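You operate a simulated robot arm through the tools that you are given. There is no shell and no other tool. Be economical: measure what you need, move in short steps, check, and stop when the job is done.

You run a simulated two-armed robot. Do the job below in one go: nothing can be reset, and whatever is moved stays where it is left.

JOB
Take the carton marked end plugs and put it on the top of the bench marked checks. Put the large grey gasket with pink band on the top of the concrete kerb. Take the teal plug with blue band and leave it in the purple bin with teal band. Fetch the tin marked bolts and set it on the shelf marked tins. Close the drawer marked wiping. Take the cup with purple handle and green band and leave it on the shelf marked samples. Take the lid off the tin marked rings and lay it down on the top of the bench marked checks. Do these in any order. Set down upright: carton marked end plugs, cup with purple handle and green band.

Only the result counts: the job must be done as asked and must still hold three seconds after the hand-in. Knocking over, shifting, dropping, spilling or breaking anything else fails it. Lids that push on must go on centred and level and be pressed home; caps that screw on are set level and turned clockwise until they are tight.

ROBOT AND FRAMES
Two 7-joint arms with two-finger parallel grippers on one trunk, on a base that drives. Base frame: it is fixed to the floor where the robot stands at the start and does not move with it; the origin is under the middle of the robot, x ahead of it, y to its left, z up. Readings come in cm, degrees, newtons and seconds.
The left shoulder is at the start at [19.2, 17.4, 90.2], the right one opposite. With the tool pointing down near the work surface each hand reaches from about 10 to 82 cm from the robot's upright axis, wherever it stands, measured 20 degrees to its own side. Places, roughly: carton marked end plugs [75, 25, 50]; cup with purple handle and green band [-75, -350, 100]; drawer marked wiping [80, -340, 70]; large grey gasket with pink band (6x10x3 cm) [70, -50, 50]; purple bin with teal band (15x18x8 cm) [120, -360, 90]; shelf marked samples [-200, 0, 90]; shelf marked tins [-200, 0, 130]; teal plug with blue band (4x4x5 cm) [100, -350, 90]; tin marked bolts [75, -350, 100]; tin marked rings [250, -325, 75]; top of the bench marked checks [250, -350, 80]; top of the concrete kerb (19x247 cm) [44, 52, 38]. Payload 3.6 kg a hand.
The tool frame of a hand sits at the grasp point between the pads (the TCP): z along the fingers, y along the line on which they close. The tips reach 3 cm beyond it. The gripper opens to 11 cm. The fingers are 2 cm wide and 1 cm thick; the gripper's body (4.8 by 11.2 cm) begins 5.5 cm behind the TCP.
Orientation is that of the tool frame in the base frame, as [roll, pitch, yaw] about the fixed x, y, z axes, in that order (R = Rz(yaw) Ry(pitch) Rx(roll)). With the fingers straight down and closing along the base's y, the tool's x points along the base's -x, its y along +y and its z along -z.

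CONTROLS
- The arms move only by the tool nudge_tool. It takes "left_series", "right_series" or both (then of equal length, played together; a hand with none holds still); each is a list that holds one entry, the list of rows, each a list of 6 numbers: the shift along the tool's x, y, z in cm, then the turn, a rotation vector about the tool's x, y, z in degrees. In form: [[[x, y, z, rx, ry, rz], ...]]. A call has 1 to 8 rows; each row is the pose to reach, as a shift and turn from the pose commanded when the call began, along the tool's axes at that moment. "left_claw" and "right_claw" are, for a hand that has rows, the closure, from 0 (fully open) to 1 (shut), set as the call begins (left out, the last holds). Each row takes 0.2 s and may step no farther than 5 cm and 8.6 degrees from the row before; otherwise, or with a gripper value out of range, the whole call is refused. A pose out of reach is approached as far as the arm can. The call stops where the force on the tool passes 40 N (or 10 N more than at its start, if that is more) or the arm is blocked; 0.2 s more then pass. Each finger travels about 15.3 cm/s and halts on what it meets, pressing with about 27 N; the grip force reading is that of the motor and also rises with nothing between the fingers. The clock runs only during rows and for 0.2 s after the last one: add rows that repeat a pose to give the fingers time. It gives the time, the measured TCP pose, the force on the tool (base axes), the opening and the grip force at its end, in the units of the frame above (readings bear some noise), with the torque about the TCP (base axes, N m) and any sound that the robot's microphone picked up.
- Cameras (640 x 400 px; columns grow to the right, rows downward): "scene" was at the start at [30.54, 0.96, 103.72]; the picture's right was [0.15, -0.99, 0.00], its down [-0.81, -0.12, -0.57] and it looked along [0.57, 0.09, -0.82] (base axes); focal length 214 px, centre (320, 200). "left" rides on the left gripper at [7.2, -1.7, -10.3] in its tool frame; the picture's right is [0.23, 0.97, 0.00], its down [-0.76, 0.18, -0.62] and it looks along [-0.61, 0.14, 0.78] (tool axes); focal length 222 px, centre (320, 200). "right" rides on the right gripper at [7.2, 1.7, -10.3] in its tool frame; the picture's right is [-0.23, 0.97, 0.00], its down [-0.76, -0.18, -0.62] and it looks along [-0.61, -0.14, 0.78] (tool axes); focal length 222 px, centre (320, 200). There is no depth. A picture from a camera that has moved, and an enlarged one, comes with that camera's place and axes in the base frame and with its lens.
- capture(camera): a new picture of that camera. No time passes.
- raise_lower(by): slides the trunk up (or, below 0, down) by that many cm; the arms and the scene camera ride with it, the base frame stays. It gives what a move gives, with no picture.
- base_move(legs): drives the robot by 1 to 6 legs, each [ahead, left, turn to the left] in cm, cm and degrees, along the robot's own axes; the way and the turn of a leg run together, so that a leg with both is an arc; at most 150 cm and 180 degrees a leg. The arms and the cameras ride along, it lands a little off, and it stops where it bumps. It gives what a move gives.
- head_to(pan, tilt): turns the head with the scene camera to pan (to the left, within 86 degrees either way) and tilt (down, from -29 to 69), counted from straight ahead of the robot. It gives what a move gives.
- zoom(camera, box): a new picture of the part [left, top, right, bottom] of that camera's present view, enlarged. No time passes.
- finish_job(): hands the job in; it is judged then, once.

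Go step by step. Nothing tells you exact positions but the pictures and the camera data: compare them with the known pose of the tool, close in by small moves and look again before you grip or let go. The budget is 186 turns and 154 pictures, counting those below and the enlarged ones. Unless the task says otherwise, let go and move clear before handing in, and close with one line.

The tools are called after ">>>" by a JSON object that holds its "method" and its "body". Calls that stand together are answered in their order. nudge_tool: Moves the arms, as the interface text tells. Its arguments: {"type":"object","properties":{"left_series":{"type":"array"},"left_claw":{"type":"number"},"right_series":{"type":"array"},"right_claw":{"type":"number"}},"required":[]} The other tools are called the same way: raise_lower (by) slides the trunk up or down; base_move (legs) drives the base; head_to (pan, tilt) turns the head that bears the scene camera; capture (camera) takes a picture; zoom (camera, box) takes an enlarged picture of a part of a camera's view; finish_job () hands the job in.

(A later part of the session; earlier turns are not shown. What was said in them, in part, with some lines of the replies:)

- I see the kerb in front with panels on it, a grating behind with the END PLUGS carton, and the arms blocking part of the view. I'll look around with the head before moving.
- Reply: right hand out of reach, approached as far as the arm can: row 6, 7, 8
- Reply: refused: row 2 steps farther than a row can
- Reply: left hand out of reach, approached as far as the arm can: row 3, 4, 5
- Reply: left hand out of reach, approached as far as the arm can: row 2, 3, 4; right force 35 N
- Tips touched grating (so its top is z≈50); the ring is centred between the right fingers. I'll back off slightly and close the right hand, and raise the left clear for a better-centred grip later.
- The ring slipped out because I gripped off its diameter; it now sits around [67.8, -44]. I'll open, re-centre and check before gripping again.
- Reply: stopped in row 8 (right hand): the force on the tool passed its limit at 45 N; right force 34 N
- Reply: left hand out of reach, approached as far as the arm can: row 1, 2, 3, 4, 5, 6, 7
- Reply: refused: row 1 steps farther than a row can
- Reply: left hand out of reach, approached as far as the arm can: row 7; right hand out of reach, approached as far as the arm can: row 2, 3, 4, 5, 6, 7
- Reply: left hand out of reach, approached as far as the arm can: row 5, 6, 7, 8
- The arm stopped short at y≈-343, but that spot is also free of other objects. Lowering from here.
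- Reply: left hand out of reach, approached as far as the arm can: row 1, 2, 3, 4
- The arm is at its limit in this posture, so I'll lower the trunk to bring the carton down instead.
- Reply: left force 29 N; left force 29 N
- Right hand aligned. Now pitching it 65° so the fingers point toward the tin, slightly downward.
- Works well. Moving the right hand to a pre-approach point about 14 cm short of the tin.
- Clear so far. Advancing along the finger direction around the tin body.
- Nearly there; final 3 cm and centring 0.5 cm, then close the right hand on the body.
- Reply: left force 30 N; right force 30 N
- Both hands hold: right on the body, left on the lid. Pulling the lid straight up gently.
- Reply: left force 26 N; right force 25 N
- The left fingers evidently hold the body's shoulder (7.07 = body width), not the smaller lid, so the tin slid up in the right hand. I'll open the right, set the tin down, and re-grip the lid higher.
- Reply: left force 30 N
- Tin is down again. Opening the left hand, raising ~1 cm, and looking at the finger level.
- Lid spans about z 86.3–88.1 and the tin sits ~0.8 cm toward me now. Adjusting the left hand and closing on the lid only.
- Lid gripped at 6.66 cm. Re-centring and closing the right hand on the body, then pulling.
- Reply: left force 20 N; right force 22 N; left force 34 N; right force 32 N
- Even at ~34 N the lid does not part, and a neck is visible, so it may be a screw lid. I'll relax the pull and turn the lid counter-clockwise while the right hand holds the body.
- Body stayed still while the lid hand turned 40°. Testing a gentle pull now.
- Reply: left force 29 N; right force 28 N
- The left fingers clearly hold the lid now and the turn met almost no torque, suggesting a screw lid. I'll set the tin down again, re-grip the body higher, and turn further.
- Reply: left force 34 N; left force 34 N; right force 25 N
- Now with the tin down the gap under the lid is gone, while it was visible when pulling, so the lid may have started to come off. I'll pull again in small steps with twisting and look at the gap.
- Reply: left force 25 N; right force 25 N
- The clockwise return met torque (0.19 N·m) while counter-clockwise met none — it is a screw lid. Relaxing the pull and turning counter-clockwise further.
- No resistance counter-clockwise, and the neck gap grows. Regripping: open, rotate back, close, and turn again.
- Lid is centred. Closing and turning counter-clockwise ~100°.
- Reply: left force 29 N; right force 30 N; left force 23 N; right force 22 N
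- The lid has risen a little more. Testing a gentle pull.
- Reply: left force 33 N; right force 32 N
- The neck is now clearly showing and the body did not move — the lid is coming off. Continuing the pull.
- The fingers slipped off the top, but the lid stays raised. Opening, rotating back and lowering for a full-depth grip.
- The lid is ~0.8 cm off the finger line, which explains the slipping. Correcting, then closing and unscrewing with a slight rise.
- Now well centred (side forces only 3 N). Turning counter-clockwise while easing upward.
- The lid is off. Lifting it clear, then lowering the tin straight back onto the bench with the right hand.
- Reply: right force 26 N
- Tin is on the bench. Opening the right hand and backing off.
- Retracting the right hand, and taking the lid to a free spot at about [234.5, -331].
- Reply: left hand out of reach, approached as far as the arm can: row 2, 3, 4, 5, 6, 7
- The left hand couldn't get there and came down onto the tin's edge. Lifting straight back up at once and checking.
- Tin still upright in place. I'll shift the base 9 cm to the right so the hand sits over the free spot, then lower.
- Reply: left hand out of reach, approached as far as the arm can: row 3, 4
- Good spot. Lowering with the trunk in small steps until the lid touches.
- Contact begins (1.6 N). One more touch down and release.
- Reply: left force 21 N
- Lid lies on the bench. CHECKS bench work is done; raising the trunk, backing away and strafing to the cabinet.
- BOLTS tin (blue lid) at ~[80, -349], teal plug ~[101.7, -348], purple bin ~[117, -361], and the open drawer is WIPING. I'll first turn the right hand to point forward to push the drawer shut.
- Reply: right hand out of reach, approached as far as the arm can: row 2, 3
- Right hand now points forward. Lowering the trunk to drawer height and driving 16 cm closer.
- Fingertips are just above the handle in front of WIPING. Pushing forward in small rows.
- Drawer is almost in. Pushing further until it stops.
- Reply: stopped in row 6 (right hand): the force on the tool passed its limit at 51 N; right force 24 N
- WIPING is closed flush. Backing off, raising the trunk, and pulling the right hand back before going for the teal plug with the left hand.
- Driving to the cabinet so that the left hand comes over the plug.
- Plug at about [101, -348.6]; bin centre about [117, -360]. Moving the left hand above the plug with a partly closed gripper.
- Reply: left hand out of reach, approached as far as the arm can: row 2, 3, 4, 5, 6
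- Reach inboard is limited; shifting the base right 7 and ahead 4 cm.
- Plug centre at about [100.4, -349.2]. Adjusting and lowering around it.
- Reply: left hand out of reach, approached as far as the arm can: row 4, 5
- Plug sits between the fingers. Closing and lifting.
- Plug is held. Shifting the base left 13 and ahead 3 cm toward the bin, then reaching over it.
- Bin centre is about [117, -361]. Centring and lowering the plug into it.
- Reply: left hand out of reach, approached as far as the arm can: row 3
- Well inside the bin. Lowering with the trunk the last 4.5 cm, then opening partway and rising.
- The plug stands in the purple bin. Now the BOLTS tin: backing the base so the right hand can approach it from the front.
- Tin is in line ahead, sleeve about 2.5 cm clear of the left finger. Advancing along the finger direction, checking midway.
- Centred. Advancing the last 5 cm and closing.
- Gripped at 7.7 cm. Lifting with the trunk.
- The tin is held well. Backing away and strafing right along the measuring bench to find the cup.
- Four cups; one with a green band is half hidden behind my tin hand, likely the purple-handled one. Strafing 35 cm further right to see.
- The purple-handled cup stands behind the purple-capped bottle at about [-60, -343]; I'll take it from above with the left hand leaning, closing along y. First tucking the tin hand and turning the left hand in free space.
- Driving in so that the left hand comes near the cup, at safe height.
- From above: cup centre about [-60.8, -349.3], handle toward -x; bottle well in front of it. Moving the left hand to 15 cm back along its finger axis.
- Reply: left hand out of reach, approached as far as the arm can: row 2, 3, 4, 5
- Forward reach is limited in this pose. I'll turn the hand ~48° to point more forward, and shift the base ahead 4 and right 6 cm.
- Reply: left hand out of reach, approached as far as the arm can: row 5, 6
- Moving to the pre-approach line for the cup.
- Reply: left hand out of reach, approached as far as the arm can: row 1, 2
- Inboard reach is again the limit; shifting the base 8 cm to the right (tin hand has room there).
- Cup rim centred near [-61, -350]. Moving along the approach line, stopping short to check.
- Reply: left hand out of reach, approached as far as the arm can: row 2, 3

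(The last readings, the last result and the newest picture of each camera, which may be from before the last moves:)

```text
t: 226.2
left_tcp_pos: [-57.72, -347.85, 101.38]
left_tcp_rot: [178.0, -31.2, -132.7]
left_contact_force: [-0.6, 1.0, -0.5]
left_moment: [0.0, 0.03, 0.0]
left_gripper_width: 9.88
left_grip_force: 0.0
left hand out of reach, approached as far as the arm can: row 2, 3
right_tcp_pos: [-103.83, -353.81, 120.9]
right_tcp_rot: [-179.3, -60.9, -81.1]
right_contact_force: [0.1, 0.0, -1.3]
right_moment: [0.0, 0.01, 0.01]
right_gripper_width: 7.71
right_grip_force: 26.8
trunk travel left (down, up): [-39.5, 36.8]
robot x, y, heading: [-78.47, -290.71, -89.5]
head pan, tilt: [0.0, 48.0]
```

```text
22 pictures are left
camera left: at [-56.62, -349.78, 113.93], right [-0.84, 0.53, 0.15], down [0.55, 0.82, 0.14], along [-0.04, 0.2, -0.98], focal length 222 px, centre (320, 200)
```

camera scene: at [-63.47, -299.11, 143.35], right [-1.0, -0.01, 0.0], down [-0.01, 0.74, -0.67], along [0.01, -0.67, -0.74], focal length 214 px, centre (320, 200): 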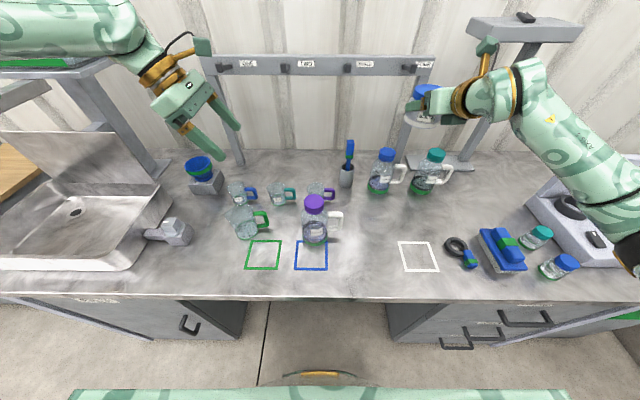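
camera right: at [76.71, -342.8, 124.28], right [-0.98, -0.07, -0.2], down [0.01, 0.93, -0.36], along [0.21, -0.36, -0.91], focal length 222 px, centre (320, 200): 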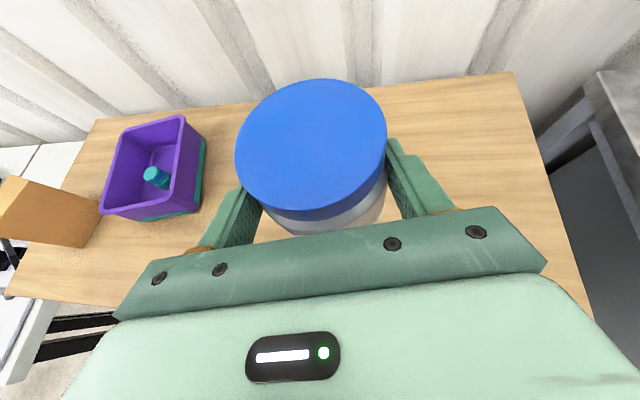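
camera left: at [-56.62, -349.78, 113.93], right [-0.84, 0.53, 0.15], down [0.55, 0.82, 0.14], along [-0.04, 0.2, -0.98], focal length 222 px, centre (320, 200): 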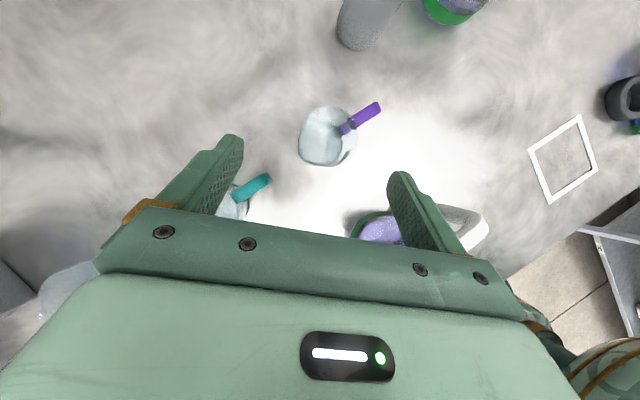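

Cup at [-60.9, -350]; the rear finger is close to the teal cup's handle, so I'll narrow the gripper and shift the base 3.3 right, 1.2 ahead before descending.

>>> {"method": "nudge_tool", "body": {"left_series": [[[0, 0, 0, 0, 0, 0], [0, 0, 0, 0, 0, 0]]], "left_claw": 0.27}}

>>> {"method": "base_move", "body": {"legs": [[1.2, -3.3, 0]]}}

>>> {"method": "capture", "body": {"camera": "left"}}

```text
t: 226.8
left_tcp_pos: [-57.7, -347.79, 101.41]
left_tcp_rot: [178.2, -31.2, -132.7]
left_contact_force: [0.1, 0.4, 0.2]
left_moment: [0.01, -0.01, -0.01]
left_gripper_width: 8.03
left_grip_force: 0.0
right_tcp_pos: [-103.94, -353.54, 120.94]
right_tcp_rot: [-179.2, -61.0, -81.1]
right_contact_force: [-0.2, -0.5, -1.6]
right_moment: [0.06, 0.01, 0.03]
right_gripper_width: 7.72
right_grip_force: 26.8
trunk travel left (down, up): [-39.5, 36.8]
robot x, y, heading: [-78.1, -290.41, -89.5]
head pan, tilt: [0.0, 48.0]
```

```text
t: 227.6
left_tcp_pos: [-61.09, -349.06, 101.44]
left_tcp_rot: [178.3, -31.1, -132.8]
left_contact_force: [-0.6, -0.3, -0.8]
left_moment: [0.0, -0.05, 0.04]
left_gripper_width: 8.0
left_grip_force: 0.1
right_tcp_pos: [-107.28, -354.84, 120.98]
right_tcp_rot: [-179.1, -61.0, -81.2]
right_contact_force: [0.0, -0.1, -1.7]
right_moment: [-0.02, -0.02, 0.0]
right_gripper_width: 7.73
right_grip_force: 27.0
trunk travel left (down, up): [-39.5, 36.8]
robot x, y, heading: [-81.42, -292.16, -89.5]
head pan, tilt: [0.0, 48.0]
```

```text
21 pictures are left
camera left: at [-60.08, -350.97, 113.99], right [-0.84, 0.53, 0.14], down [0.55, 0.82, 0.14], along [-0.04, 0.2, -0.98], focal length 222 px, centre (320, 200)
```

left: 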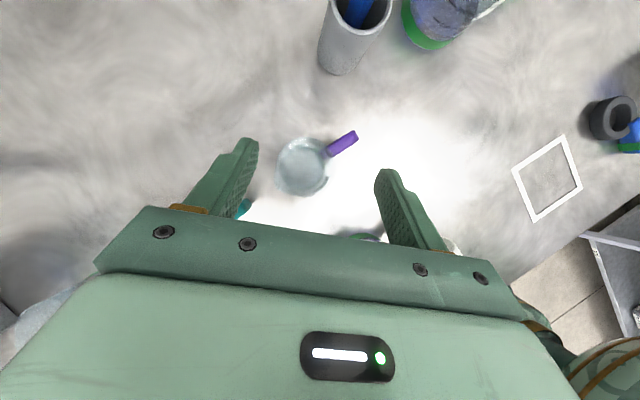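

Cup lies between the fingers, ~0.8 cm off centre. Nudging sideways, then lowering with the trunk.

>>> {"method": "nudge_tool", "body": {"left_series": [[[0, -0.4, 0, 0, 0, 0], [0, -0.8, 0, 0, 0, 0]]]}}

>>> {"method": "raise_lower", "body": {"by": -5.6}}

>>> {"method": "capture", "body": {"camera": "left"}}

```text
t: 228.2
left_tcp_pos: [-60.52, -349.73, 101.48]
left_tcp_rot: [178.1, -31.2, -132.8]
left_contact_force: [0.6, 1.8, 0.3]
left_moment: [-0.05, 0.02, -0.01]
left_gripper_width: 8.03
left_grip_force: 0.0
right_tcp_pos: [-107.25, -354.87, 120.89]
right_tcp_rot: [-179.1, -61.0, -81.2]
right_contact_force: [0.3, -0.1, -0.8]
right_moment: [0.02, 0.0, 0.01]
right_gripper_width: 7.72
right_grip_force: 27.4
trunk travel left (down, up): [-39.5, 36.8]
robot x, y, heading: [-81.22, -291.88, -89.6]
head pan, tilt: [0.0, 48.0]
```

```text
t: 229.2
left_tcp_pos: [-60.36, -349.54, 95.94]
left_tcp_rot: [178.1, -31.3, -132.8]
left_contact_force: [-0.7, 0.3, 0.8]
left_moment: [0.01, 0.03, 0.0]
left_gripper_width: 8.06
left_grip_force: 0.1
right_tcp_pos: [-107.14, -354.83, 115.48]
right_tcp_rot: [-179.1, -61.0, -81.0]
right_contact_force: [0.2, -0.4, -0.8]
right_moment: [0.0, 0.0, -0.01]
right_gripper_width: 7.72
right_grip_force: 27.4
trunk travel left (down, up): [-33.9, 42.4]
robot x, y, heading: [-81.32, -291.78, -89.3]
head pan, tilt: [0.0, 48.0]
```

```text
20 pictures are left
camera left: at [-59.41, -351.43, 108.43], right [-0.84, 0.53, 0.14], down [0.55, 0.82, 0.14], along [-0.04, 0.2, -0.98], focal length 222 px, centre (320, 200)
```

left: 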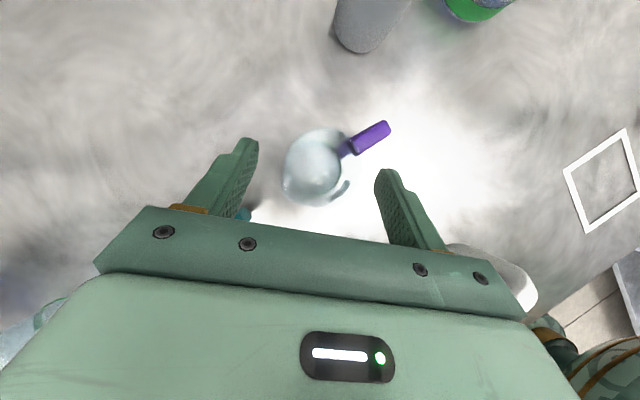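

The cup is centred between the fingers. Lowering 2 cm more for a deeper grip, then closing.

>>> {"method": "raise_lower", "body": {"by": -2}}

>>> {"method": "nudge_tool", "body": {"left_series": [[[0, 0, 0, 0, 0, 0], [0, 0, 0, 0, 0, 0], [0, 0, 0, 0, 0, 0]]], "left_claw": 1}}

>>> {"method": "capture", "body": {"camera": "left"}}

```text
t: 229.9
left_tcp_pos: [-60.44, -349.53, 93.85]
left_tcp_rot: [178.2, -31.2, -132.8]
left_contact_force: [-0.3, 0.4, -0.4]
left_moment: [-0.01, -0.02, -0.02]
left_gripper_width: 8.06
left_grip_force: 0.0
right_tcp_pos: [-107.21, -354.8, 113.5]
right_tcp_rot: [-179.3, -61.1, -81.1]
right_contact_force: [-0.3, 0.0, -0.9]
right_moment: [0.03, 0.02, 0.01]
right_gripper_width: 7.72
right_grip_force: 26.8
trunk travel left (down, up): [-31.9, 44.4]
robot x, y, heading: [-81.74, -291.63, -89.6]
head pan, tilt: [0.0, 48.0]
```

```text
t: 230.7
left_tcp_pos: [-60.5, -349.63, 94.02]
left_tcp_rot: [178.2, -31.2, -132.6]
left_contact_force: [0.4, -1.0, 5.2]
left_moment: [-0.15, -0.06, 0.04]
left_gripper_width: 5.54
left_grip_force: 27.0
right_tcp_pos: [-107.17, -354.8, 113.39]
right_tcp_rot: [-179.2, -61.1, -81.1]
right_contact_force: [0.3, 0.0, -1.3]
right_moment: [0.03, -0.04, 0.0]
right_gripper_width: 7.71
right_grip_force: 26.4
trunk travel left (down, up): [-31.9, 44.4]
robot x, y, heading: [-81.47, -292.39, -89.4]
head pan, tilt: [0.0, 48.0]
```

```text
19 pictures are left
camera left: at [-59.4, -351.47, 106.43], right [-0.84, 0.53, 0.14], down [0.55, 0.82, 0.14], along [-0.04, 0.2, -0.98], focal length 222 px, centre (320, 200)
```

left: 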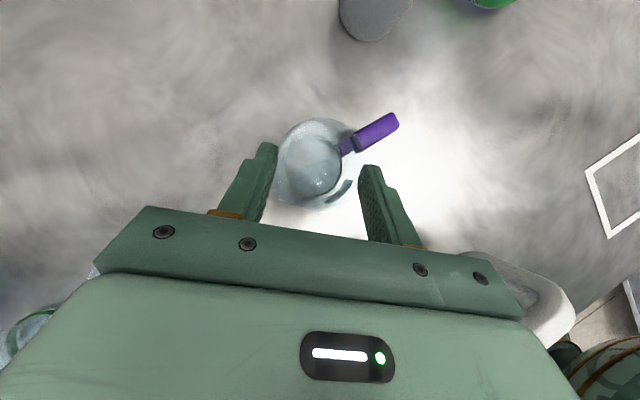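

Cup gripped at 5.5 cm. Lifting gently and checking.

>>> {"method": "raise_lower", "body": {"by": 2}}

>>> {"method": "raise_lower", "body": {"by": 14}}

>>> {"method": "capture", "body": {"camera": "left"}}

>>> {"method": "capture", "body": {"camera": "scene"}}

```text
t: 231.3
left_tcp_pos: [-60.36, -349.7, 95.72]
left_tcp_rot: [178.0, -31.2, -132.8]
left_contact_force: [-1.1, -0.2, -0.5]
left_moment: [-0.01, -0.02, 0.02]
left_gripper_width: 5.56
left_grip_force: 26.6
right_tcp_pos: [-107.12, -354.89, 115.31]
right_tcp_rot: [-179.2, -60.8, -81.0]
right_contact_force: [-0.1, -1.0, -2.4]
right_moment: [0.01, 0.02, -0.01]
right_gripper_width: 7.7
right_grip_force: 26.9
trunk travel left (down, up): [-33.9, 42.4]
robot x, y, heading: [-81.59, -292.01, -89.5]
head pan, tilt: [0.0, 48.0]
```

```text
t: 233.0
left_tcp_pos: [-60.35, -349.1, 112.05]
left_tcp_rot: [-179.9, -32.8, -133.7]
left_contact_force: [0.0, 0.3, 0.0]
left_moment: [0.0, -0.03, 0.0]
left_gripper_width: 5.58
left_grip_force: 27.6
right_tcp_pos: [-107.0, -354.88, 129.32]
right_tcp_rot: [-179.2, -61.0, -81.1]
right_contact_force: [0.4, -0.4, -0.9]
right_moment: [0.01, 0.0, 0.0]
right_gripper_width: 7.72
right_grip_force: 27.1
trunk travel left (down, up): [-47.9, 28.4]
robot x, y, heading: [-81.66, -291.99, -89.3]
head pan, tilt: [0.0, 48.0]
```

```text
18 pictures are left
camera left: at [-59.36, -350.52, 124.65], right [-0.84, 0.53, 0.12], down [0.55, 0.83, 0.11], along [-0.04, 0.16, -0.99], focal length 222 px, centre (320, 200)
```

left: 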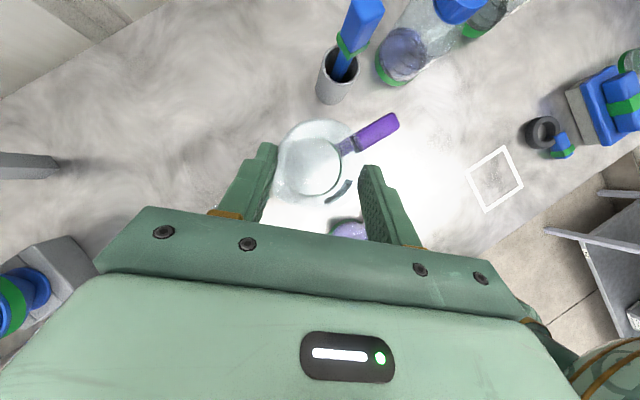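

```text
17 pictures are left
camera scene: at [-81.36, -302.56, 151.79], right [-1.0, -0.01, 0.0], down [-0.01, 0.74, -0.67], along [0.01, -0.67, -0.74], focal length 214 px, centre (320, 200)
```

scene: 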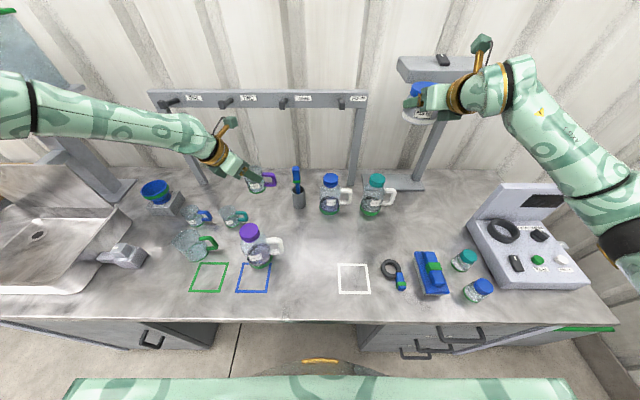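

Both tin and cup are held. Backing straight out, then turning right to face the shelves.

>>> {"method": "base_move", "body": {"legs": [[-60, 0, 0], [0, 0, -90]]}}

>>> {"method": "head_to", "body": {"pan": -45, "tilt": 20}}

>>> {"method": "capture", "body": {"camera": "scene"}}

```text
t: 240.1
left_tcp_pos: [-138.34, -256.43, 112.14]
left_tcp_rot: [180.0, -32.8, 140.0]
left_contact_force: [-0.3, -0.1, -1.0]
left_moment: [-0.03, 0.0, -0.01]
left_gripper_width: 5.55
left_grip_force: 26.9
right_tcp_pos: [-147.03, -210.16, 129.43]
right_tcp_rot: [-179.2, -60.9, -167.4]
right_contact_force: [0.7, 1.1, -1.9]
right_moment: [-0.01, -0.04, -0.03]
right_gripper_width: 7.71
right_grip_force: 26.6
trunk travel left (down, up): [-47.9, 28.4]
robot x, y, heading: [-82.5, -231.61, -175.6]
head pan, tilt: [0.0, 48.0]
```

```text
t: 241.2
left_tcp_pos: [-138.27, -256.4, 112.05]
left_tcp_rot: [180.0, -32.7, 140.0]
left_contact_force: [0.1, 0.5, 0.3]
left_moment: [0.01, 0.0, 0.0]
left_gripper_width: 5.54
left_grip_force: 27.3
right_tcp_pos: [-146.98, -210.23, 129.42]
right_tcp_rot: [-179.2, -61.0, -167.4]
right_contact_force: [0.1, 1.0, -1.3]
right_moment: [-0.02, -0.03, -0.02]
right_gripper_width: 7.73
right_grip_force: 27.2
trunk travel left (down, up): [-47.9, 28.4]
robot x, y, heading: [-82.6, -231.65, -175.6]
head pan, tilt: [-45.0, 20.0]
```

```text
16 pictures are left
camera scene: at [-92.16, -225.91, 156.09], right [0.65, 0.76, 0.0], down [0.26, -0.22, -0.94], along [-0.71, 0.61, -0.34], focal length 214 px, centre (320, 200)
```

scene: 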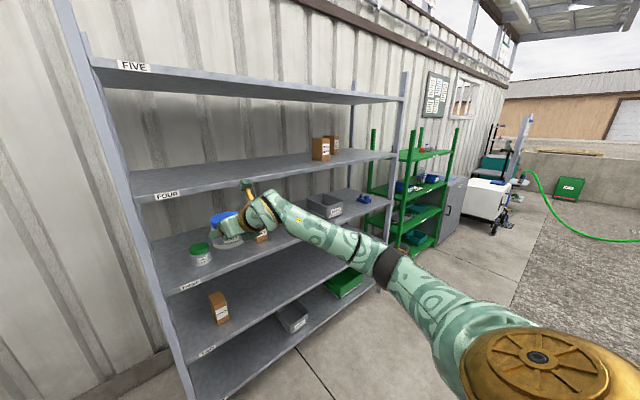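

The first grey unit is marked ONE–FIVE; the green unit beyond it, near y≈0, must hold SAMPLES and TINS. Strafing toward it and looking closely.

>>> {"method": "base_move", "body": {"legs": [[0, 0, -4.4], [0, 140, 0]]}}

```text
t: 246.1
left_tcp_pos: [-137.98, -330.84, 112.35]
left_tcp_rot: [-179.5, -32.7, 138.6]
left_contact_force: [0.0, 0.4, -1.3]
left_moment: [-0.03, -0.01, -0.02]
left_gripper_width: 5.57
left_grip_force: 26.6
right_tcp_pos: [-145.77, -284.17, 129.49]
right_tcp_rot: [-178.8, -61.2, -169.0]
right_contact_force: [0.2, 0.2, -1.7]
right_moment: [-0.01, -0.01, -0.02]
right_gripper_width: 7.74
right_grip_force: 27.5
trunk travel left (down, up): [-47.9, 28.4]
robot x, y, heading: [-82.06, -307.81, -176.9]
head pan, tilt: [-45.0, 20.0]
stopped in leg 2: the robot was blocked; the commanded pose is now the measured one
```

I strafed the wrong way and was stopped by the bench; hand forces are nil. Moving back the other way at once, then checking that nothing was disturbed.

>>> {"method": "base_move", "body": {"legs": [[0, -76, 0]]}}

>>> {"method": "head_to", "body": {"pan": 75, "tilt": 25}}

>>> {"method": "capture", "body": {"camera": "scene"}}

```text
t: 250.2
left_tcp_pos: [-142.2, -256.83, 112.0]
left_tcp_rot: [179.8, -32.9, 138.7]
left_contact_force: [0.6, 0.4, -0.9]
left_moment: [-0.02, 0.02, -0.02]
left_gripper_width: 5.53
left_grip_force: 26.5
right_tcp_pos: [-149.79, -210.46, 129.6]
right_tcp_rot: [-179.6, -61.0, -168.2]
right_contact_force: [-0.5, -0.1, -1.2]
right_moment: [-0.01, 0.01, 0.0]
right_gripper_width: 7.71
right_grip_force: 26.5
trunk travel left (down, up): [-47.9, 28.4]
robot x, y, heading: [-85.57, -232.95, -177.3]
head pan, tilt: [-45.0, 20.0]
```

```text
t: 252.2
left_tcp_pos: [-142.26, -256.81, 111.85]
left_tcp_rot: [179.8, -32.9, 138.6]
left_contact_force: [0.5, -0.4, -0.3]
left_moment: [-0.01, 0.01, -0.01]
left_gripper_width: 5.54
left_grip_force: 26.7
right_tcp_pos: [-149.82, -210.48, 129.57]
right_tcp_rot: [-179.7, -61.0, -168.2]
right_contact_force: [0.0, 0.7, -0.8]
right_moment: [0.01, 0.01, 0.0]
right_gripper_width: 7.72
right_grip_force: 26.9
trunk travel left (down, up): [-47.9, 28.4]
robot x, y, heading: [-85.31, -233.14, -177.1]
head pan, tilt: [75.0, 25.0]
```

```text
15 pictures are left
camera scene: at [-90.39, -242.22, 155.29], right [-0.98, 0.21, 0.0], down [0.09, 0.41, -0.91], along [-0.19, -0.89, -0.42], focal length 214 px, centre (320, 200)
```

scene: 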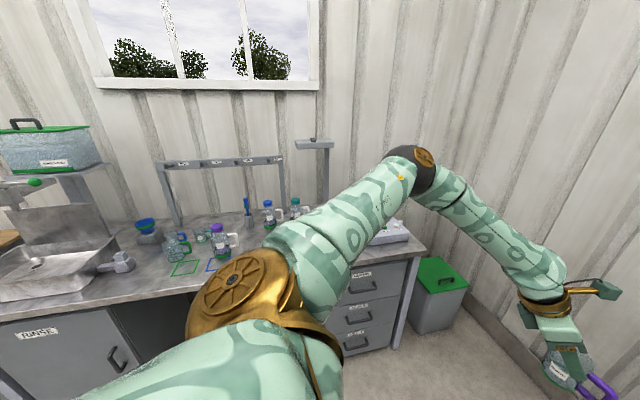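

Nothing appears disturbed. Now strafing right (toward +y) to the green shelf unit.

>>> {"method": "base_move", "body": {"legs": [[0, 0, -2.9], [0, -145, 0], [0, -45, 0]]}}

>>> {"method": "head_to", "body": {"pan": -15, "tilt": 15}}

>>> {"method": "capture", "body": {"camera": "scene"}}

```text
t: 262.1
left_tcp_pos: [-139.85, -61.82, 111.96]
left_tcp_rot: [179.8, -32.9, 134.0]
left_contact_force: [0.0, 0.6, -0.1]
left_moment: [-0.01, 0.03, 0.0]
left_gripper_width: 5.55
left_grip_force: 26.7
right_tcp_pos: [-143.58, -14.8, 129.42]
right_tcp_rot: [-179.6, -61.0, -173.0]
right_contact_force: [0.2, -0.7, -1.6]
right_moment: [-0.02, -0.03, 0.0]
right_gripper_width: 7.71
right_grip_force: 26.9
trunk travel left (down, up): [-47.9, 28.4]
robot x, y, heading: [-81.57, -42.55, 178.0]
head pan, tilt: [75.0, 25.0]
```

```text
t: 263.8
left_tcp_pos: [-139.87, -61.85, 111.94]
left_tcp_rot: [179.7, -32.9, 133.8]
left_contact_force: [0.6, -0.2, 0.6]
left_moment: [0.0, -0.02, -0.01]
left_gripper_width: 5.52
left_grip_force: 27.0
right_tcp_pos: [-143.6, -14.9, 129.51]
right_tcp_rot: [-179.8, -61.0, -173.1]
right_contact_force: [0.4, 0.0, -0.8]
right_moment: [-0.01, -0.03, 0.05]
right_gripper_width: 7.73
right_grip_force: 27.2
trunk travel left (down, up): [-47.9, 28.4]
robot x, y, heading: [-81.58, -42.66, 177.8]
head pan, tilt: [-15.0, 15.0]
```

```text
14 pictures are left
camera scene: at [-93.23, -40.01, 156.91], right [0.29, 0.96, 0.0], down [0.25, -0.08, -0.97], along [-0.92, 0.28, -0.26], focal length 214 px, centre (320, 200)
```

scene: 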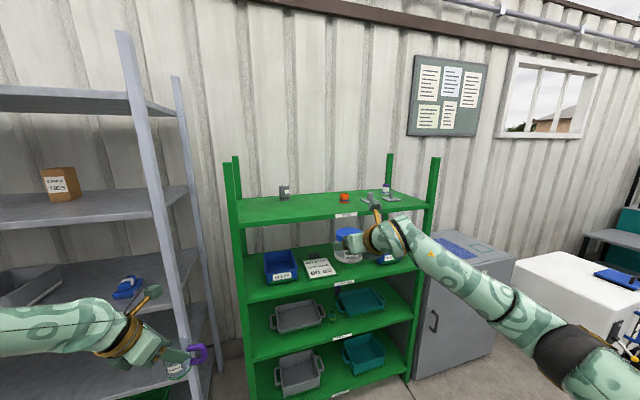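

>>> {"method": "zoom", "body": {"camera": "scene", "box": [220, 170, 450, 320]}}

```text
2.67 times, centred on (335, 245) of scene
camera zoom: at [-93.23, -40.01, 156.91], right [0.29, 0.96, 0.0], down [0.25, -0.08, -0.97], along [-0.92, 0.28, -0.26], focal length 572 px, centre (280, 80)
```

zoom: 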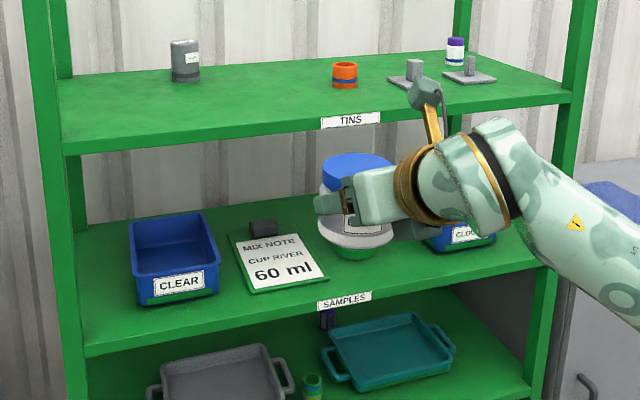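

TINS is the top green shelf (z≈123, front edge x≈-186), SAMPLES the one below. I'll pull the cup hand back, raise a little, and drive ahead with the tin toward TINS.

>>> {"method": "nudge_tool", "body": {"left_series": [[[-2.2, 2.7, -1.4, 0, 0, 0], [-4.4, 5.4, -2.8, 0, 0, 0], [-6.5, 8.1, -4.2, 0, 0, 0], [-8.7, 10.8, -5.6, 0, 0, 0]]]}}

>>> {"method": "raise_lower", "body": {"by": 5}}

>>> {"method": "base_move", "body": {"legs": [[30, 0, 2.2]]}}

>>> {"method": "capture", "body": {"camera": "right"}}

```text
t: 264.8
left_tcp_pos: [-126.11, -63.66, 112.15]
left_tcp_rot: [178.3, -34.2, 134.2]
left_contact_force: [0.3, -0.6, 0.1]
left_moment: [-0.03, 0.0, -0.02]
left_gripper_width: 5.53
left_grip_force: 26.8
left hand out of reach, approached as far as the arm can: row 2, 3, 4
right_tcp_pos: [-143.45, -14.81, 129.53]
right_tcp_rot: [-179.7, -61.0, -173.1]
right_contact_force: [0.0, 0.0, 0.0]
right_moment: [-0.03, -0.02, 0.01]
right_gripper_width: 7.72
right_grip_force: 27.0
trunk travel left (down, up): [-47.9, 28.4]
robot x, y, heading: [-81.04, -42.55, 178.1]
head pan, tilt: [-15.0, 15.0]
```

```text
t: 265.7
left_tcp_pos: [-126.03, -63.83, 117.78]
left_tcp_rot: [179.1, -34.8, 133.6]
left_contact_force: [0.6, -0.1, -0.6]
left_moment: [-0.01, -0.03, 0.0]
left_gripper_width: 5.56
left_grip_force: 27.0
right_tcp_pos: [-143.52, -14.84, 134.51]
right_tcp_rot: [-179.7, -60.9, -173.1]
right_contact_force: [-0.5, 1.2, -0.4]
right_moment: [-0.01, -0.02, -0.02]
right_gripper_width: 7.72
right_grip_force: 27.0
trunk travel left (down, up): [-52.9, 23.4]
robot x, y, heading: [-81.59, -42.7, 177.8]
head pan, tilt: [-15.0, 15.0]
```

```text
t: 267.7
left_tcp_pos: [-155.49, -65.03, 117.81]
left_tcp_rot: [179.1, -34.8, 135.8]
left_contact_force: [0.2, 0.7, 0.8]
left_moment: [-0.02, -0.05, -0.03]
left_gripper_width: 5.58
left_grip_force: 26.8
right_tcp_pos: [-174.76, -16.86, 134.45]
right_tcp_rot: [-179.6, -61.1, -170.9]
right_contact_force: [0.3, 0.1, -1.1]
right_moment: [0.0, -0.04, 0.0]
right_gripper_width: 7.72
right_grip_force: 27.0
trunk travel left (down, up): [-52.9, 23.4]
robot x, y, heading: [-111.99, -42.69, -179.8]
head pan, tilt: [-15.0, 15.0]
```

```text
12 pictures are left
camera right: at [-169.69, -14.19, 145.85], right [-0.05, 0.98, -0.2], down [0.93, -0.03, -0.36], along [-0.36, -0.2, -0.91], focal length 222 px, centre (320, 200)
```

right: 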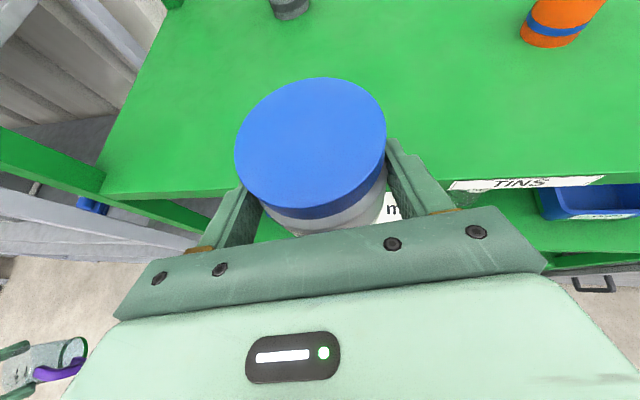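

Front edge of TINS is at x≈-180, and the tin is at x≈-175, y≈-16. Driving 13 cm ahead, then lowering stepwise.

>>> {"method": "base_move", "body": {"legs": [[13, 0, 0]]}}

>>> {"method": "raise_lower", "body": {"by": -4.5}}

>>> {"method": "capture", "body": {"camera": "scene"}}

```text
t: 269.0
left_tcp_pos: [-168.64, -64.82, 117.78]
left_tcp_rot: [179.2, -34.8, 135.5]
left_contact_force: [0.5, 0.1, -0.5]
left_moment: [-0.01, 0.01, -0.01]
left_gripper_width: 5.54
left_grip_force: 27.1
right_tcp_pos: [-187.7, -16.47, 134.54]
right_tcp_rot: [-179.7, -61.0, -171.2]
right_contact_force: [0.7, -0.2, -1.2]
right_moment: [-0.02, -0.04, -0.02]
right_gripper_width: 7.72
right_grip_force: 27.4
trunk travel left (down, up): [-52.9, 23.4]
robot x, y, heading: [-124.99, -42.25, 180.0]
head pan, tilt: [-15.0, 15.0]
```

```text
t: 269.9
left_tcp_pos: [-168.57, -64.77, 113.38]
left_tcp_rot: [179.1, -34.9, 135.5]
left_contact_force: [0.3, 0.1, -0.4]
left_moment: [0.02, -0.03, 0.0]
left_gripper_width: 5.54
left_grip_force: 26.9
right_tcp_pos: [-187.69, -16.58, 130.43]
right_tcp_rot: [179.9, -61.5, -170.9]
right_contact_force: [-5.4, 0.4, 23.6]
right_moment: [0.04, 0.41, -0.12]
right_gripper_width: 7.74
right_grip_force: 27.2
trunk travel left (down, up): [-48.4, 27.9]
robot x, y, heading: [-124.73, -42.21, 180.0]
head pan, tilt: [-15.0, 15.0]
```

```text
11 pictures are left
camera scene: at [-136.38, -40.0, 157.46], right [0.26, 0.97, 0.0], down [0.25, -0.07, -0.97], along [-0.93, 0.25, -0.26], focal length 214 px, centre (320, 200)
```

scene: 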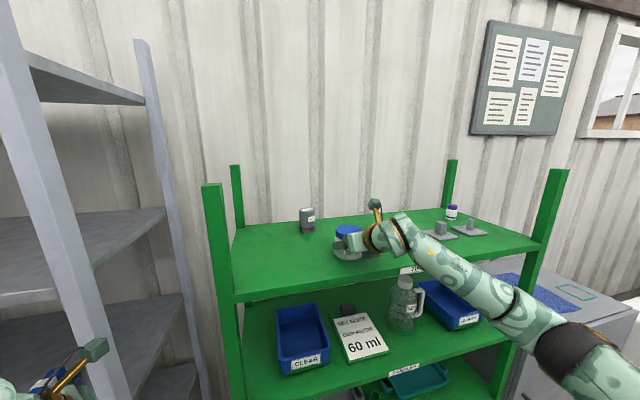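

Tin has touched the shelf (24 N). Releasing and withdrawing the right hand along its axis.

>>> {"method": "nudge_tool", "body": {"right_series": [[[0, 0, 0, 0, 0, 0], [0, 0, 0, 0, 0, 0], [0, 0, 0, 0, 0, 0], [0, 0, -3, 0, 0, 0], [0, 0, -7, 0, 0, 0], [0, 0, -11, 0, 0, 0], [0, 0, -14, 0, 0, 0]]], "right_claw": 0}}

>>> {"method": "base_move", "body": {"legs": [[-18, 0, 0]]}}

>>> {"method": "zoom", "body": {"camera": "scene", "box": [200, 180, 520, 400]}}

```text
t: 271.5
left_tcp_pos: [-168.57, -64.71, 113.33]
left_tcp_rot: [179.0, -34.7, 135.5]
left_contact_force: [0.9, 0.2, 0.6]
left_moment: [0.01, -0.05, -0.01]
left_gripper_width: 5.56
left_grip_force: 27.2
right_tcp_pos: [-175.41, -14.43, 136.62]
right_tcp_rot: [-179.7, -60.9, -171.2]
right_contact_force: [0.0, 0.6, 0.5]
right_moment: [-0.01, 0.02, -0.03]
right_gripper_width: 11.0
right_grip_force: 0.1
trunk travel left (down, up): [-48.4, 27.9]
robot x, y, heading: [-124.95, -41.96, 179.9]
head pan, tilt: [-15.0, 15.0]
```

```text
t: 273.0
left_tcp_pos: [-150.61, -64.78, 113.35]
left_tcp_rot: [179.1, -34.7, 135.5]
left_contact_force: [0.0, -0.2, -0.3]
left_moment: [0.02, -0.04, 0.03]
left_gripper_width: 5.52
left_grip_force: 27.1
right_tcp_pos: [-157.57, -14.41, 136.85]
right_tcp_rot: [-179.7, -61.0, -171.2]
right_contact_force: [0.1, 0.2, 0.0]
right_moment: [0.03, -0.01, -0.03]
right_gripper_width: 10.98
right_grip_force: 0.1
trunk travel left (down, up): [-48.4, 27.9]
robot x, y, heading: [-107.41, -42.11, 179.9]
head pan, tilt: [-15.0, 15.0]
```

```text
1.82 times, centred on (360, 290) of scene
camera zoom: at [-118.62, -39.94, 157.42], right [0.26, 0.97, 0.0], down [0.25, -0.07, -0.97], along [-0.93, 0.25, -0.26], focal length 390 px, centre (247, 36)
```

zoom: 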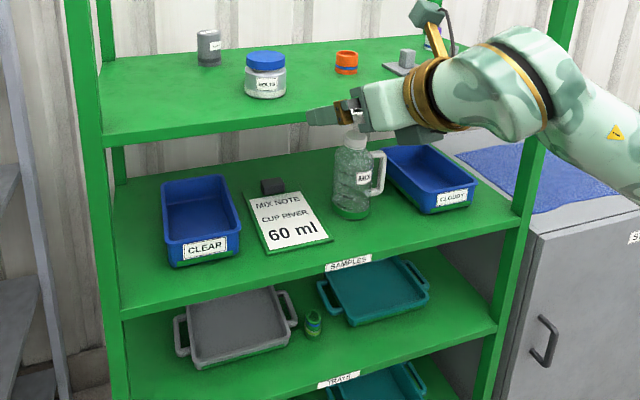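

BOLTS tin stands on TINS. On SAMPLES there's a free spot at about [-181, 15.5] between the bottle and the CLOUDY bin. Strafing right 80 cm and lowering.

>>> {"method": "base_move", "body": {"legs": [[0, -80, 0]]}}

>>> {"method": "raise_lower", "body": {"by": -10.5}}

>>> {"method": "head_to", "body": {"pan": 10, "tilt": 35}}

>>> {"method": "capture", "body": {"camera": "scene"}}

```text
t: 277.3
left_tcp_pos: [-150.58, 16.2, 113.11]
left_tcp_rot: [179.1, -34.8, 135.7]
left_contact_force: [0.8, -0.2, -0.9]
left_moment: [0.0, 0.0, 0.0]
left_gripper_width: 5.51
left_grip_force: 26.4
right_tcp_pos: [-157.88, 66.44, 136.76]
right_tcp_rot: [-179.5, -61.0, -171.1]
right_contact_force: [-0.7, -0.4, 0.3]
right_moment: [-0.04, 0.02, -0.01]
right_gripper_width: 10.98
right_grip_force: 0.0
trunk travel left (down, up): [-48.4, 27.9]
robot x, y, heading: [-107.1, 38.71, 179.9]
head pan, tilt: [-15.0, 15.0]
```

```text
t: 278.7
left_tcp_pos: [-150.63, 16.03, 102.78]
left_tcp_rot: [179.2, -34.9, 135.5]
left_contact_force: [-0.3, 1.2, -0.8]
left_moment: [-0.02, 0.01, 0.01]
left_gripper_width: 5.53
left_grip_force: 27.1
right_tcp_pos: [-157.69, 66.4, 126.2]
right_tcp_rot: [-179.7, -61.0, -171.1]
right_contact_force: [-0.4, 0.2, 0.8]
right_moment: [0.02, -0.02, 0.01]
right_gripper_width: 11.01
right_grip_force: 0.0
trunk travel left (down, up): [-37.9, 38.4]
robot x, y, heading: [-106.96, 38.52, 180.2]
head pan, tilt: [-15.0, 15.0]
```

```text
t: 279.6
left_tcp_pos: [-150.71, 16.02, 102.82]
left_tcp_rot: [179.1, -34.8, 135.5]
left_contact_force: [0.0, 0.2, 0.3]
left_moment: [-0.01, 0.02, 0.0]
left_gripper_width: 5.54
left_grip_force: 26.9
right_tcp_pos: [-157.82, 66.41, 126.17]
right_tcp_rot: [-179.6, -61.0, -171.1]
right_contact_force: [1.3, 0.6, -0.1]
right_moment: [-0.02, 0.0, 0.01]
right_gripper_width: 10.99
right_grip_force: 0.0
trunk travel left (down, up): [-37.9, 38.4]
robot x, y, heading: [-107.42, 38.55, 180.1]
head pan, tilt: [10.0, 35.0]
```

```text
9 pictures are left
camera scene: at [-120.74, 37.04, 143.64], right [-0.17, 0.98, 0.0], down [0.56, 0.1, -0.82], along [-0.81, -0.14, -0.57], focal length 214 px, centre (320, 200)
```

scene: 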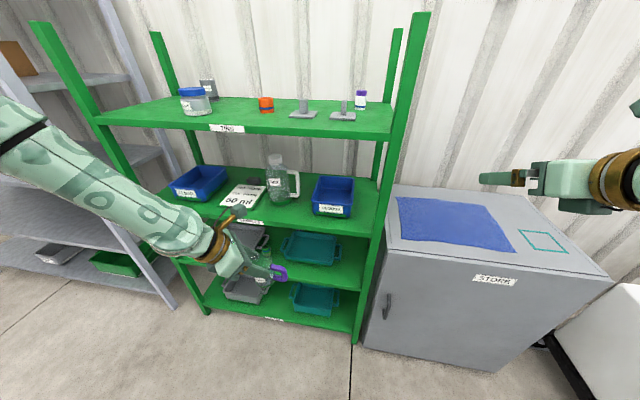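

The spot at [-182.3, 16] is free; shelf front edge x≈-177.4. Lowering a bit and driving 16 cm ahead, stopping just before the edge to check heights.

>>> {"method": "raise_lower", "body": {"by": -2.3}}

>>> {"method": "base_move", "body": {"legs": [[16, 0.5, 0]]}}

>>> {"method": "head_to", "body": {"pan": 20, "tilt": 40}}

>>> {"method": "capture", "body": {"camera": "scene"}}

```text
t: 280.3
left_tcp_pos: [-150.63, 16.05, 100.49]
left_tcp_rot: [179.1, -34.8, 135.7]
left_contact_force: [0.5, 0.2, 0.2]
left_moment: [0.0, 0.02, -0.02]
left_gripper_width: 5.53
left_grip_force: 27.3
right_tcp_pos: [-157.51, 66.44, 123.9]
right_tcp_rot: [-179.7, -61.1, -171.0]
right_contact_force: [-0.4, -0.2, 0.7]
right_moment: [0.03, 0.01, 0.01]
right_gripper_width: 11.0
right_grip_force: 0.1
trunk travel left (down, up): [-35.6, 40.7]
robot x, y, heading: [-107.03, 39.0, 180.0]
head pan, tilt: [10.0, 35.0]
```

```text
t: 281.7
left_tcp_pos: [-166.59, 15.53, 100.5]
left_tcp_rot: [179.0, -34.8, 135.7]
left_contact_force: [-1.0, -1.1, 0.1]
left_moment: [-0.04, -0.02, -0.04]
left_gripper_width: 5.56
left_grip_force: 26.4
right_tcp_pos: [-173.64, 65.95, 123.81]
right_tcp_rot: [-179.8, -60.9, -171.0]
right_contact_force: [-0.1, 0.3, 0.0]
right_moment: [0.04, -0.01, 0.0]
right_gripper_width: 11.02
right_grip_force: 0.1
trunk travel left (down, up): [-35.6, 40.7]
robot x, y, heading: [-123.08, 38.35, -179.9]
head pan, tilt: [10.0, 35.0]
```

```text
t: 282.4
left_tcp_pos: [-166.42, 15.66, 100.49]
left_tcp_rot: [179.1, -34.9, 135.5]
left_contact_force: [0.9, 0.3, -1.0]
left_moment: [0.01, -0.01, 0.04]
left_gripper_width: 5.53
left_grip_force: 27.1
right_tcp_pos: [-173.56, 65.98, 123.89]
right_tcp_rot: [-179.7, -61.0, -171.1]
right_contact_force: [1.2, 0.4, 0.3]
right_moment: [-0.02, 0.02, 0.02]
right_gripper_width: 11.02
right_grip_force: 0.1
trunk travel left (down, up): [-35.6, 40.7]
robot x, y, heading: [-122.61, 37.9, -179.6]
head pan, tilt: [20.0, 40.0]
```

```text
8 pictures are left
camera scene: at [-136.59, 35.16, 140.56], right [-0.34, 0.94, 0.0], down [0.6, 0.22, -0.77], along [-0.72, -0.26, -0.64], focal length 214 px, centre (320, 200)
```

scene: 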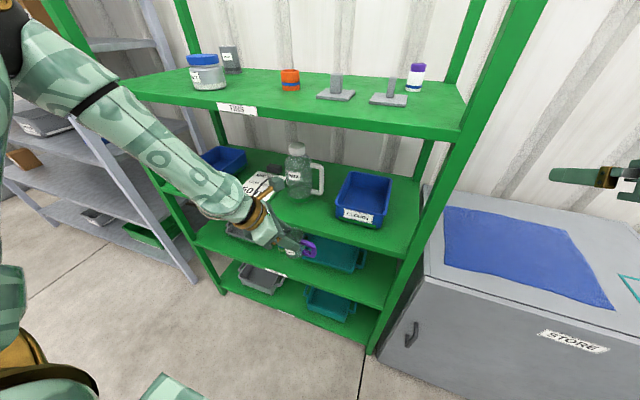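

>>> {"method": "zoom", "body": {"camera": "scene", "box": [200, 130, 400, 280]}}

```text
2.67 times, centred on (300, 205) of scene
camera zoom: at [-136.59, 35.16, 140.56], right [-0.34, 0.94, 0.0], down [0.6, 0.22, -0.77], along [-0.72, -0.26, -0.64], focal length 572 px, centre (373, 187)
```

zoom: 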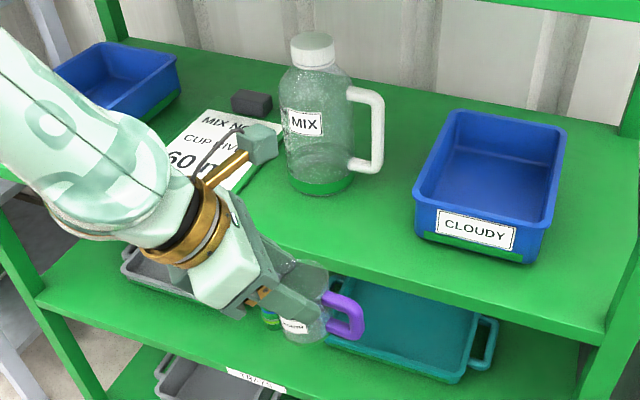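

Cup bottom is about 2 cm above shelf level, path clear. Driving the remaining 14.8 cm slowly in two legs.

>>> {"method": "base_move", "body": {"legs": [[8, 0.5, 0], [6.8, 0, 0]]}}

>>> {"method": "zoom", "body": {"camera": "scene", "box": [180, 110, 420, 290]}}

```text
t: 284.1
left_tcp_pos: [-181.41, 14.98, 100.4]
left_tcp_rot: [179.0, -34.6, 135.9]
left_contact_force: [0.1, 1.0, -0.5]
left_moment: [0.01, -0.02, -0.03]
left_gripper_width: 5.54
left_grip_force: 27.3
right_tcp_pos: [-188.86, 65.15, 123.83]
right_tcp_rot: [-179.7, -60.8, -170.9]
right_contact_force: [-0.1, 0.7, 0.9]
right_moment: [0.01, 0.0, 0.0]
right_gripper_width: 11.02
right_grip_force: 0.0
trunk travel left (down, up): [-35.6, 40.7]
robot x, y, heading: [-138.21, 37.48, -179.9]
head pan, tilt: [20.0, 40.0]
```

```text
2.22 times, centred on (300, 200) of scene
camera zoom: at [-151.78, 34.58, 140.51], right [-0.34, 0.94, 0.0], down [0.61, 0.22, -0.76], along [-0.72, -0.26, -0.64], focal length 477 px, centre (364, 200)
```

zoom: 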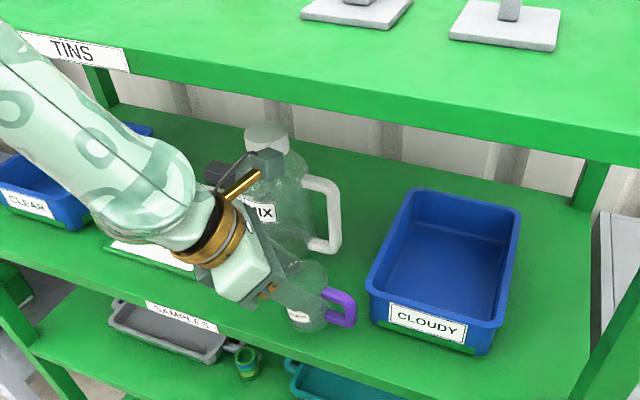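

Cup is over the shelf with ~3 cm margin from the edge. Lowering in small steps.

>>> {"method": "raise_lower", "body": {"by": -1.2}}

>>> {"method": "raise_lower", "body": {"by": -0.4}}

>>> {"method": "raise_lower", "body": {"by": -0.3}}

>>> {"method": "raise_lower", "body": {"by": -0.3}}

```text
t: 284.7
left_tcp_pos: [-181.19, 15.04, 99.28]
left_tcp_rot: [179.1, -34.8, 135.7]
left_contact_force: [0.3, 0.2, -1.0]
left_moment: [-0.02, 0.01, 0.02]
left_gripper_width: 5.51
left_grip_force: 26.7
right_tcp_pos: [-188.55, 65.22, 122.75]
right_tcp_rot: [-179.8, -61.0, -170.8]
right_contact_force: [-0.4, -0.1, 0.4]
right_moment: [-0.01, -0.03, -0.01]
right_gripper_width: 11.01
right_grip_force: 0.0
trunk travel left (down, up): [-34.4, 41.9]
robot x, y, heading: [-137.86, 37.75, -180.0]
head pan, tilt: [20.0, 40.0]
```

```text
t: 285.2
left_tcp_pos: [-181.27, 14.96, 98.91]
left_tcp_rot: [179.1, -34.8, 135.8]
left_contact_force: [0.5, 0.6, -1.2]
left_moment: [0.0, 0.01, -0.01]
left_gripper_width: 5.53
left_grip_force: 27.1
right_tcp_pos: [-188.5, 65.21, 122.4]
right_tcp_rot: [-179.8, -61.0, -170.9]
right_contact_force: [-0.4, -0.2, -0.9]
right_moment: [0.0, -0.01, -0.01]
right_gripper_width: 11.01
right_grip_force: 0.0
trunk travel left (down, up): [-34.0, 42.3]
robot x, y, heading: [-137.83, 37.73, -179.7]
head pan, tilt: [20.0, 40.0]
```

```text
t: 285.7
left_tcp_pos: [-181.22, 14.86, 98.62]
left_tcp_rot: [179.1, -34.7, 135.8]
left_contact_force: [0.7, -0.3, -0.4]
left_moment: [-0.04, 0.02, 0.04]
left_gripper_width: 5.52
left_grip_force: 26.9
right_tcp_pos: [-188.54, 65.09, 121.99]
right_tcp_rot: [-179.7, -61.0, -170.9]
right_contact_force: [0.9, -1.4, -0.2]
right_moment: [-0.02, -0.02, -0.02]
right_gripper_width: 11.01
right_grip_force: 0.0
trunk travel left (down, up): [-33.7, 42.6]
robot x, y, heading: [-138.03, 37.56, -179.6]
head pan, tilt: [20.0, 40.0]
```

```text
t: 286.2
left_tcp_pos: [-181.39, 14.95, 98.3]
left_tcp_rot: [179.1, -34.8, 135.7]
left_contact_force: [0.4, -0.7, -0.7]
left_moment: [0.01, -0.04, 0.01]
left_gripper_width: 5.53
left_grip_force: 26.6
right_tcp_pos: [-188.37, 65.19, 121.79]
right_tcp_rot: [-179.7, -61.0, -170.8]
right_contact_force: [0.2, 0.4, 0.2]
right_moment: [0.02, -0.01, 0.02]
right_gripper_width: 11.02
right_grip_force: 0.1
trunk travel left (down, up): [-33.4, 42.9]
robot x, y, heading: [-137.55, 37.91, -179.8]
head pan, tilt: [20.0, 40.0]
```

Not yet touching; continuing in 0.4 cm steps.

>>> {"method": "raise_lower", "body": {"by": -0.4}}

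>>> {"method": "raise_lower", "body": {"by": -0.4}}

>>> {"method": "raise_lower", "body": {"by": -0.4}}

```text
t: 286.8
left_tcp_pos: [-181.23, 14.95, 97.92]
left_tcp_rot: [179.1, -34.9, 135.9]
left_contact_force: [-0.4, -0.2, 3.9]
left_moment: [-0.03, 0.0, 0.01]
left_gripper_width: 5.54
left_grip_force: 27.1
right_tcp_pos: [-188.49, 65.26, 121.29]
right_tcp_rot: [-179.6, -61.0, -170.9]
right_contact_force: [-0.3, -0.6, 0.1]
right_moment: [0.0, -0.04, 0.03]
right_gripper_width: 11.0
right_grip_force: 0.1
trunk travel left (down, up): [-33.0, 43.3]
robot x, y, heading: [-137.74, 37.99, -179.7]
head pan, tilt: [20.0, 40.0]
```

```text
t: 287.3
left_tcp_pos: [-181.3, 15.18, 97.68]
left_tcp_rot: [179.3, -35.0, 135.5]
left_contact_force: [-4.2, 5.3, 20.1]
left_moment: [0.24, 0.23, 0.03]
left_gripper_width: 5.49
left_grip_force: 27.6
right_tcp_pos: [-188.41, 65.3, 120.87]
right_tcp_rot: [-179.6, -61.0, -171.0]
right_contact_force: [-0.5, 0.3, 0.9]
right_moment: [0.03, 0.0, 0.03]
right_gripper_width: 11.03
right_grip_force: 0.0
trunk travel left (down, up): [-32.6, 43.7]
robot x, y, heading: [-137.75, 37.75, -179.8]
head pan, tilt: [20.0, 40.0]
```

```text
t: 287.8
left_tcp_pos: [-181.23, 14.95, 96.99]
left_tcp_rot: [179.3, -34.8, 135.8]
left_contact_force: [-2.3, 5.0, 14.3]
left_moment: [0.26, 0.38, -0.08]
left_gripper_width: 5.41
left_grip_force: 26.9
right_tcp_pos: [-188.48, 65.4, 120.52]
right_tcp_rot: [-179.6, -61.1, -171.1]
right_contact_force: [-0.1, -0.4, 0.1]
right_moment: [-0.01, 0.0, 0.02]
right_gripper_width: 10.97
right_grip_force: 0.1
trunk travel left (down, up): [-32.2, 44.1]
robot x, y, heading: [-137.86, 37.81, -179.7]
head pan, tilt: [20.0, 40.0]
```

Cup is standing on the shelf. Opening partway, withdrawing up along the finger axis, then backing the base off.

>>> {"method": "nudge_tool", "body": {"left_series": [[[0, 0, 0, 0, 0, 0], [0, 0, 0, 0, 0, 0], [0, 0, -2.5, 0, 0, 0], [0, 0, -5, 0, 0, 0], [0, 0, -8, 0, 0, 0]]], "left_claw": 0.27}}

>>> {"method": "zoom", "body": {"camera": "scene", "box": [180, 110, 420, 290]}}

```text
t: 289.0
left_tcp_pos: [-177.95, 11.62, 103.77]
left_tcp_rot: [179.0, -34.9, 135.7]
left_contact_force: [0.2, 0.5, -0.7]
left_moment: [0.02, 0.0, 0.0]
left_gripper_width: 8.04
left_grip_force: 0.1
right_tcp_pos: [-188.41, 65.17, 120.56]
right_tcp_rot: [-179.8, -60.9, -170.9]
right_contact_force: [0.0, -1.5, 0.3]
right_moment: [-0.02, 0.0, -0.01]
right_gripper_width: 11.03
right_grip_force: 0.1
trunk travel left (down, up): [-32.2, 44.1]
robot x, y, heading: [-138.11, 37.67, -179.6]
head pan, tilt: [20.0, 40.0]
```

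```text
2.22 times, centred on (300, 200) of scene
camera zoom: at [-152.59, 34.57, 137.12], right [-0.34, 0.94, 0.0], down [0.6, 0.22, -0.77], along [-0.72, -0.26, -0.64], focal length 477 px, centre (364, 200)
```

zoom: 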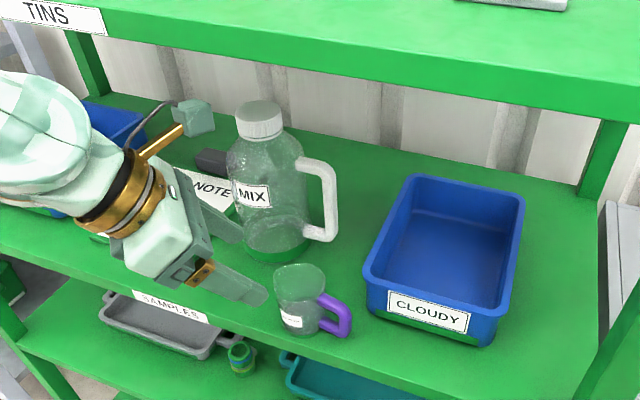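

The cup stands upright on SAMPLES. Backing off and taking a last look.

>>> {"method": "base_move", "body": {"legs": [[-30, 0, 0]]}}

>>> {"method": "capture", "body": {"camera": "scene"}}

>>> {"method": "zoom", "body": {"camera": "scene", "box": [220, 160, 380, 260]}}

```text
t: 291.1
left_tcp_pos: [-148.34, 11.63, 103.88]
left_tcp_rot: [179.1, -35.0, 135.6]
left_contact_force: [0.1, 0.0, 0.3]
left_moment: [0.0, -0.01, -0.01]
left_gripper_width: 8.02
left_grip_force: 0.1
right_tcp_pos: [-158.73, 65.35, 120.52]
right_tcp_rot: [-179.6, -61.0, -171.0]
right_contact_force: [1.2, -0.1, 0.0]
right_moment: [-0.01, 0.02, 0.0]
right_gripper_width: 11.0
right_grip_force: 0.0
trunk travel left (down, up): [-32.2, 44.1]
robot x, y, heading: [-108.72, 37.67, -179.9]
head pan, tilt: [20.0, 40.0]
```

```text
4 pictures are left
camera scene: at [-122.97, 34.68, 137.11], right [-0.34, 0.94, 0.0], down [0.6, 0.22, -0.77], along [-0.72, -0.26, -0.64], focal length 214 px, centre (320, 200)
```

scene: 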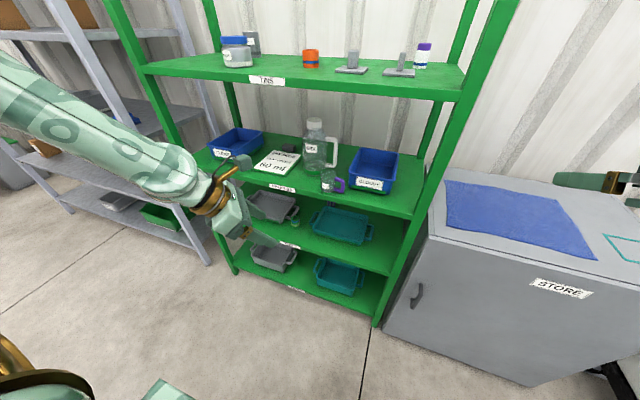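

```text
4.00 times, centred on (300, 210) of scene
camera zoom: at [-122.97, 34.68, 137.11], right [-0.34, 0.94, 0.0], down [0.6, 0.22, -0.77], along [-0.72, -0.26, -0.64], focal length 858 px, centre (400, 160)
```

zoom: 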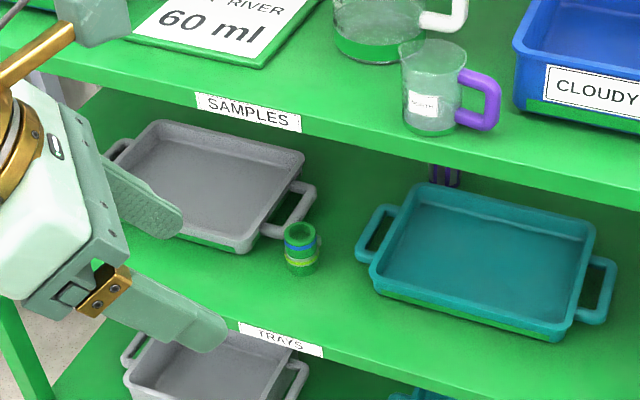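

The tin is on TINS and the cup stands upright on SAMPLES. The other five items were finished earlier, and both hands are clear, so I'm handing in.

>>> {"method": "finish_job", "body": {}}

```text
The job is handed in.
```

All seven items are done and the job is handed in. I also drove the wrong way once and bumped the measuring bench with the base; nothing looked disturbed in the picture I took afterwards.
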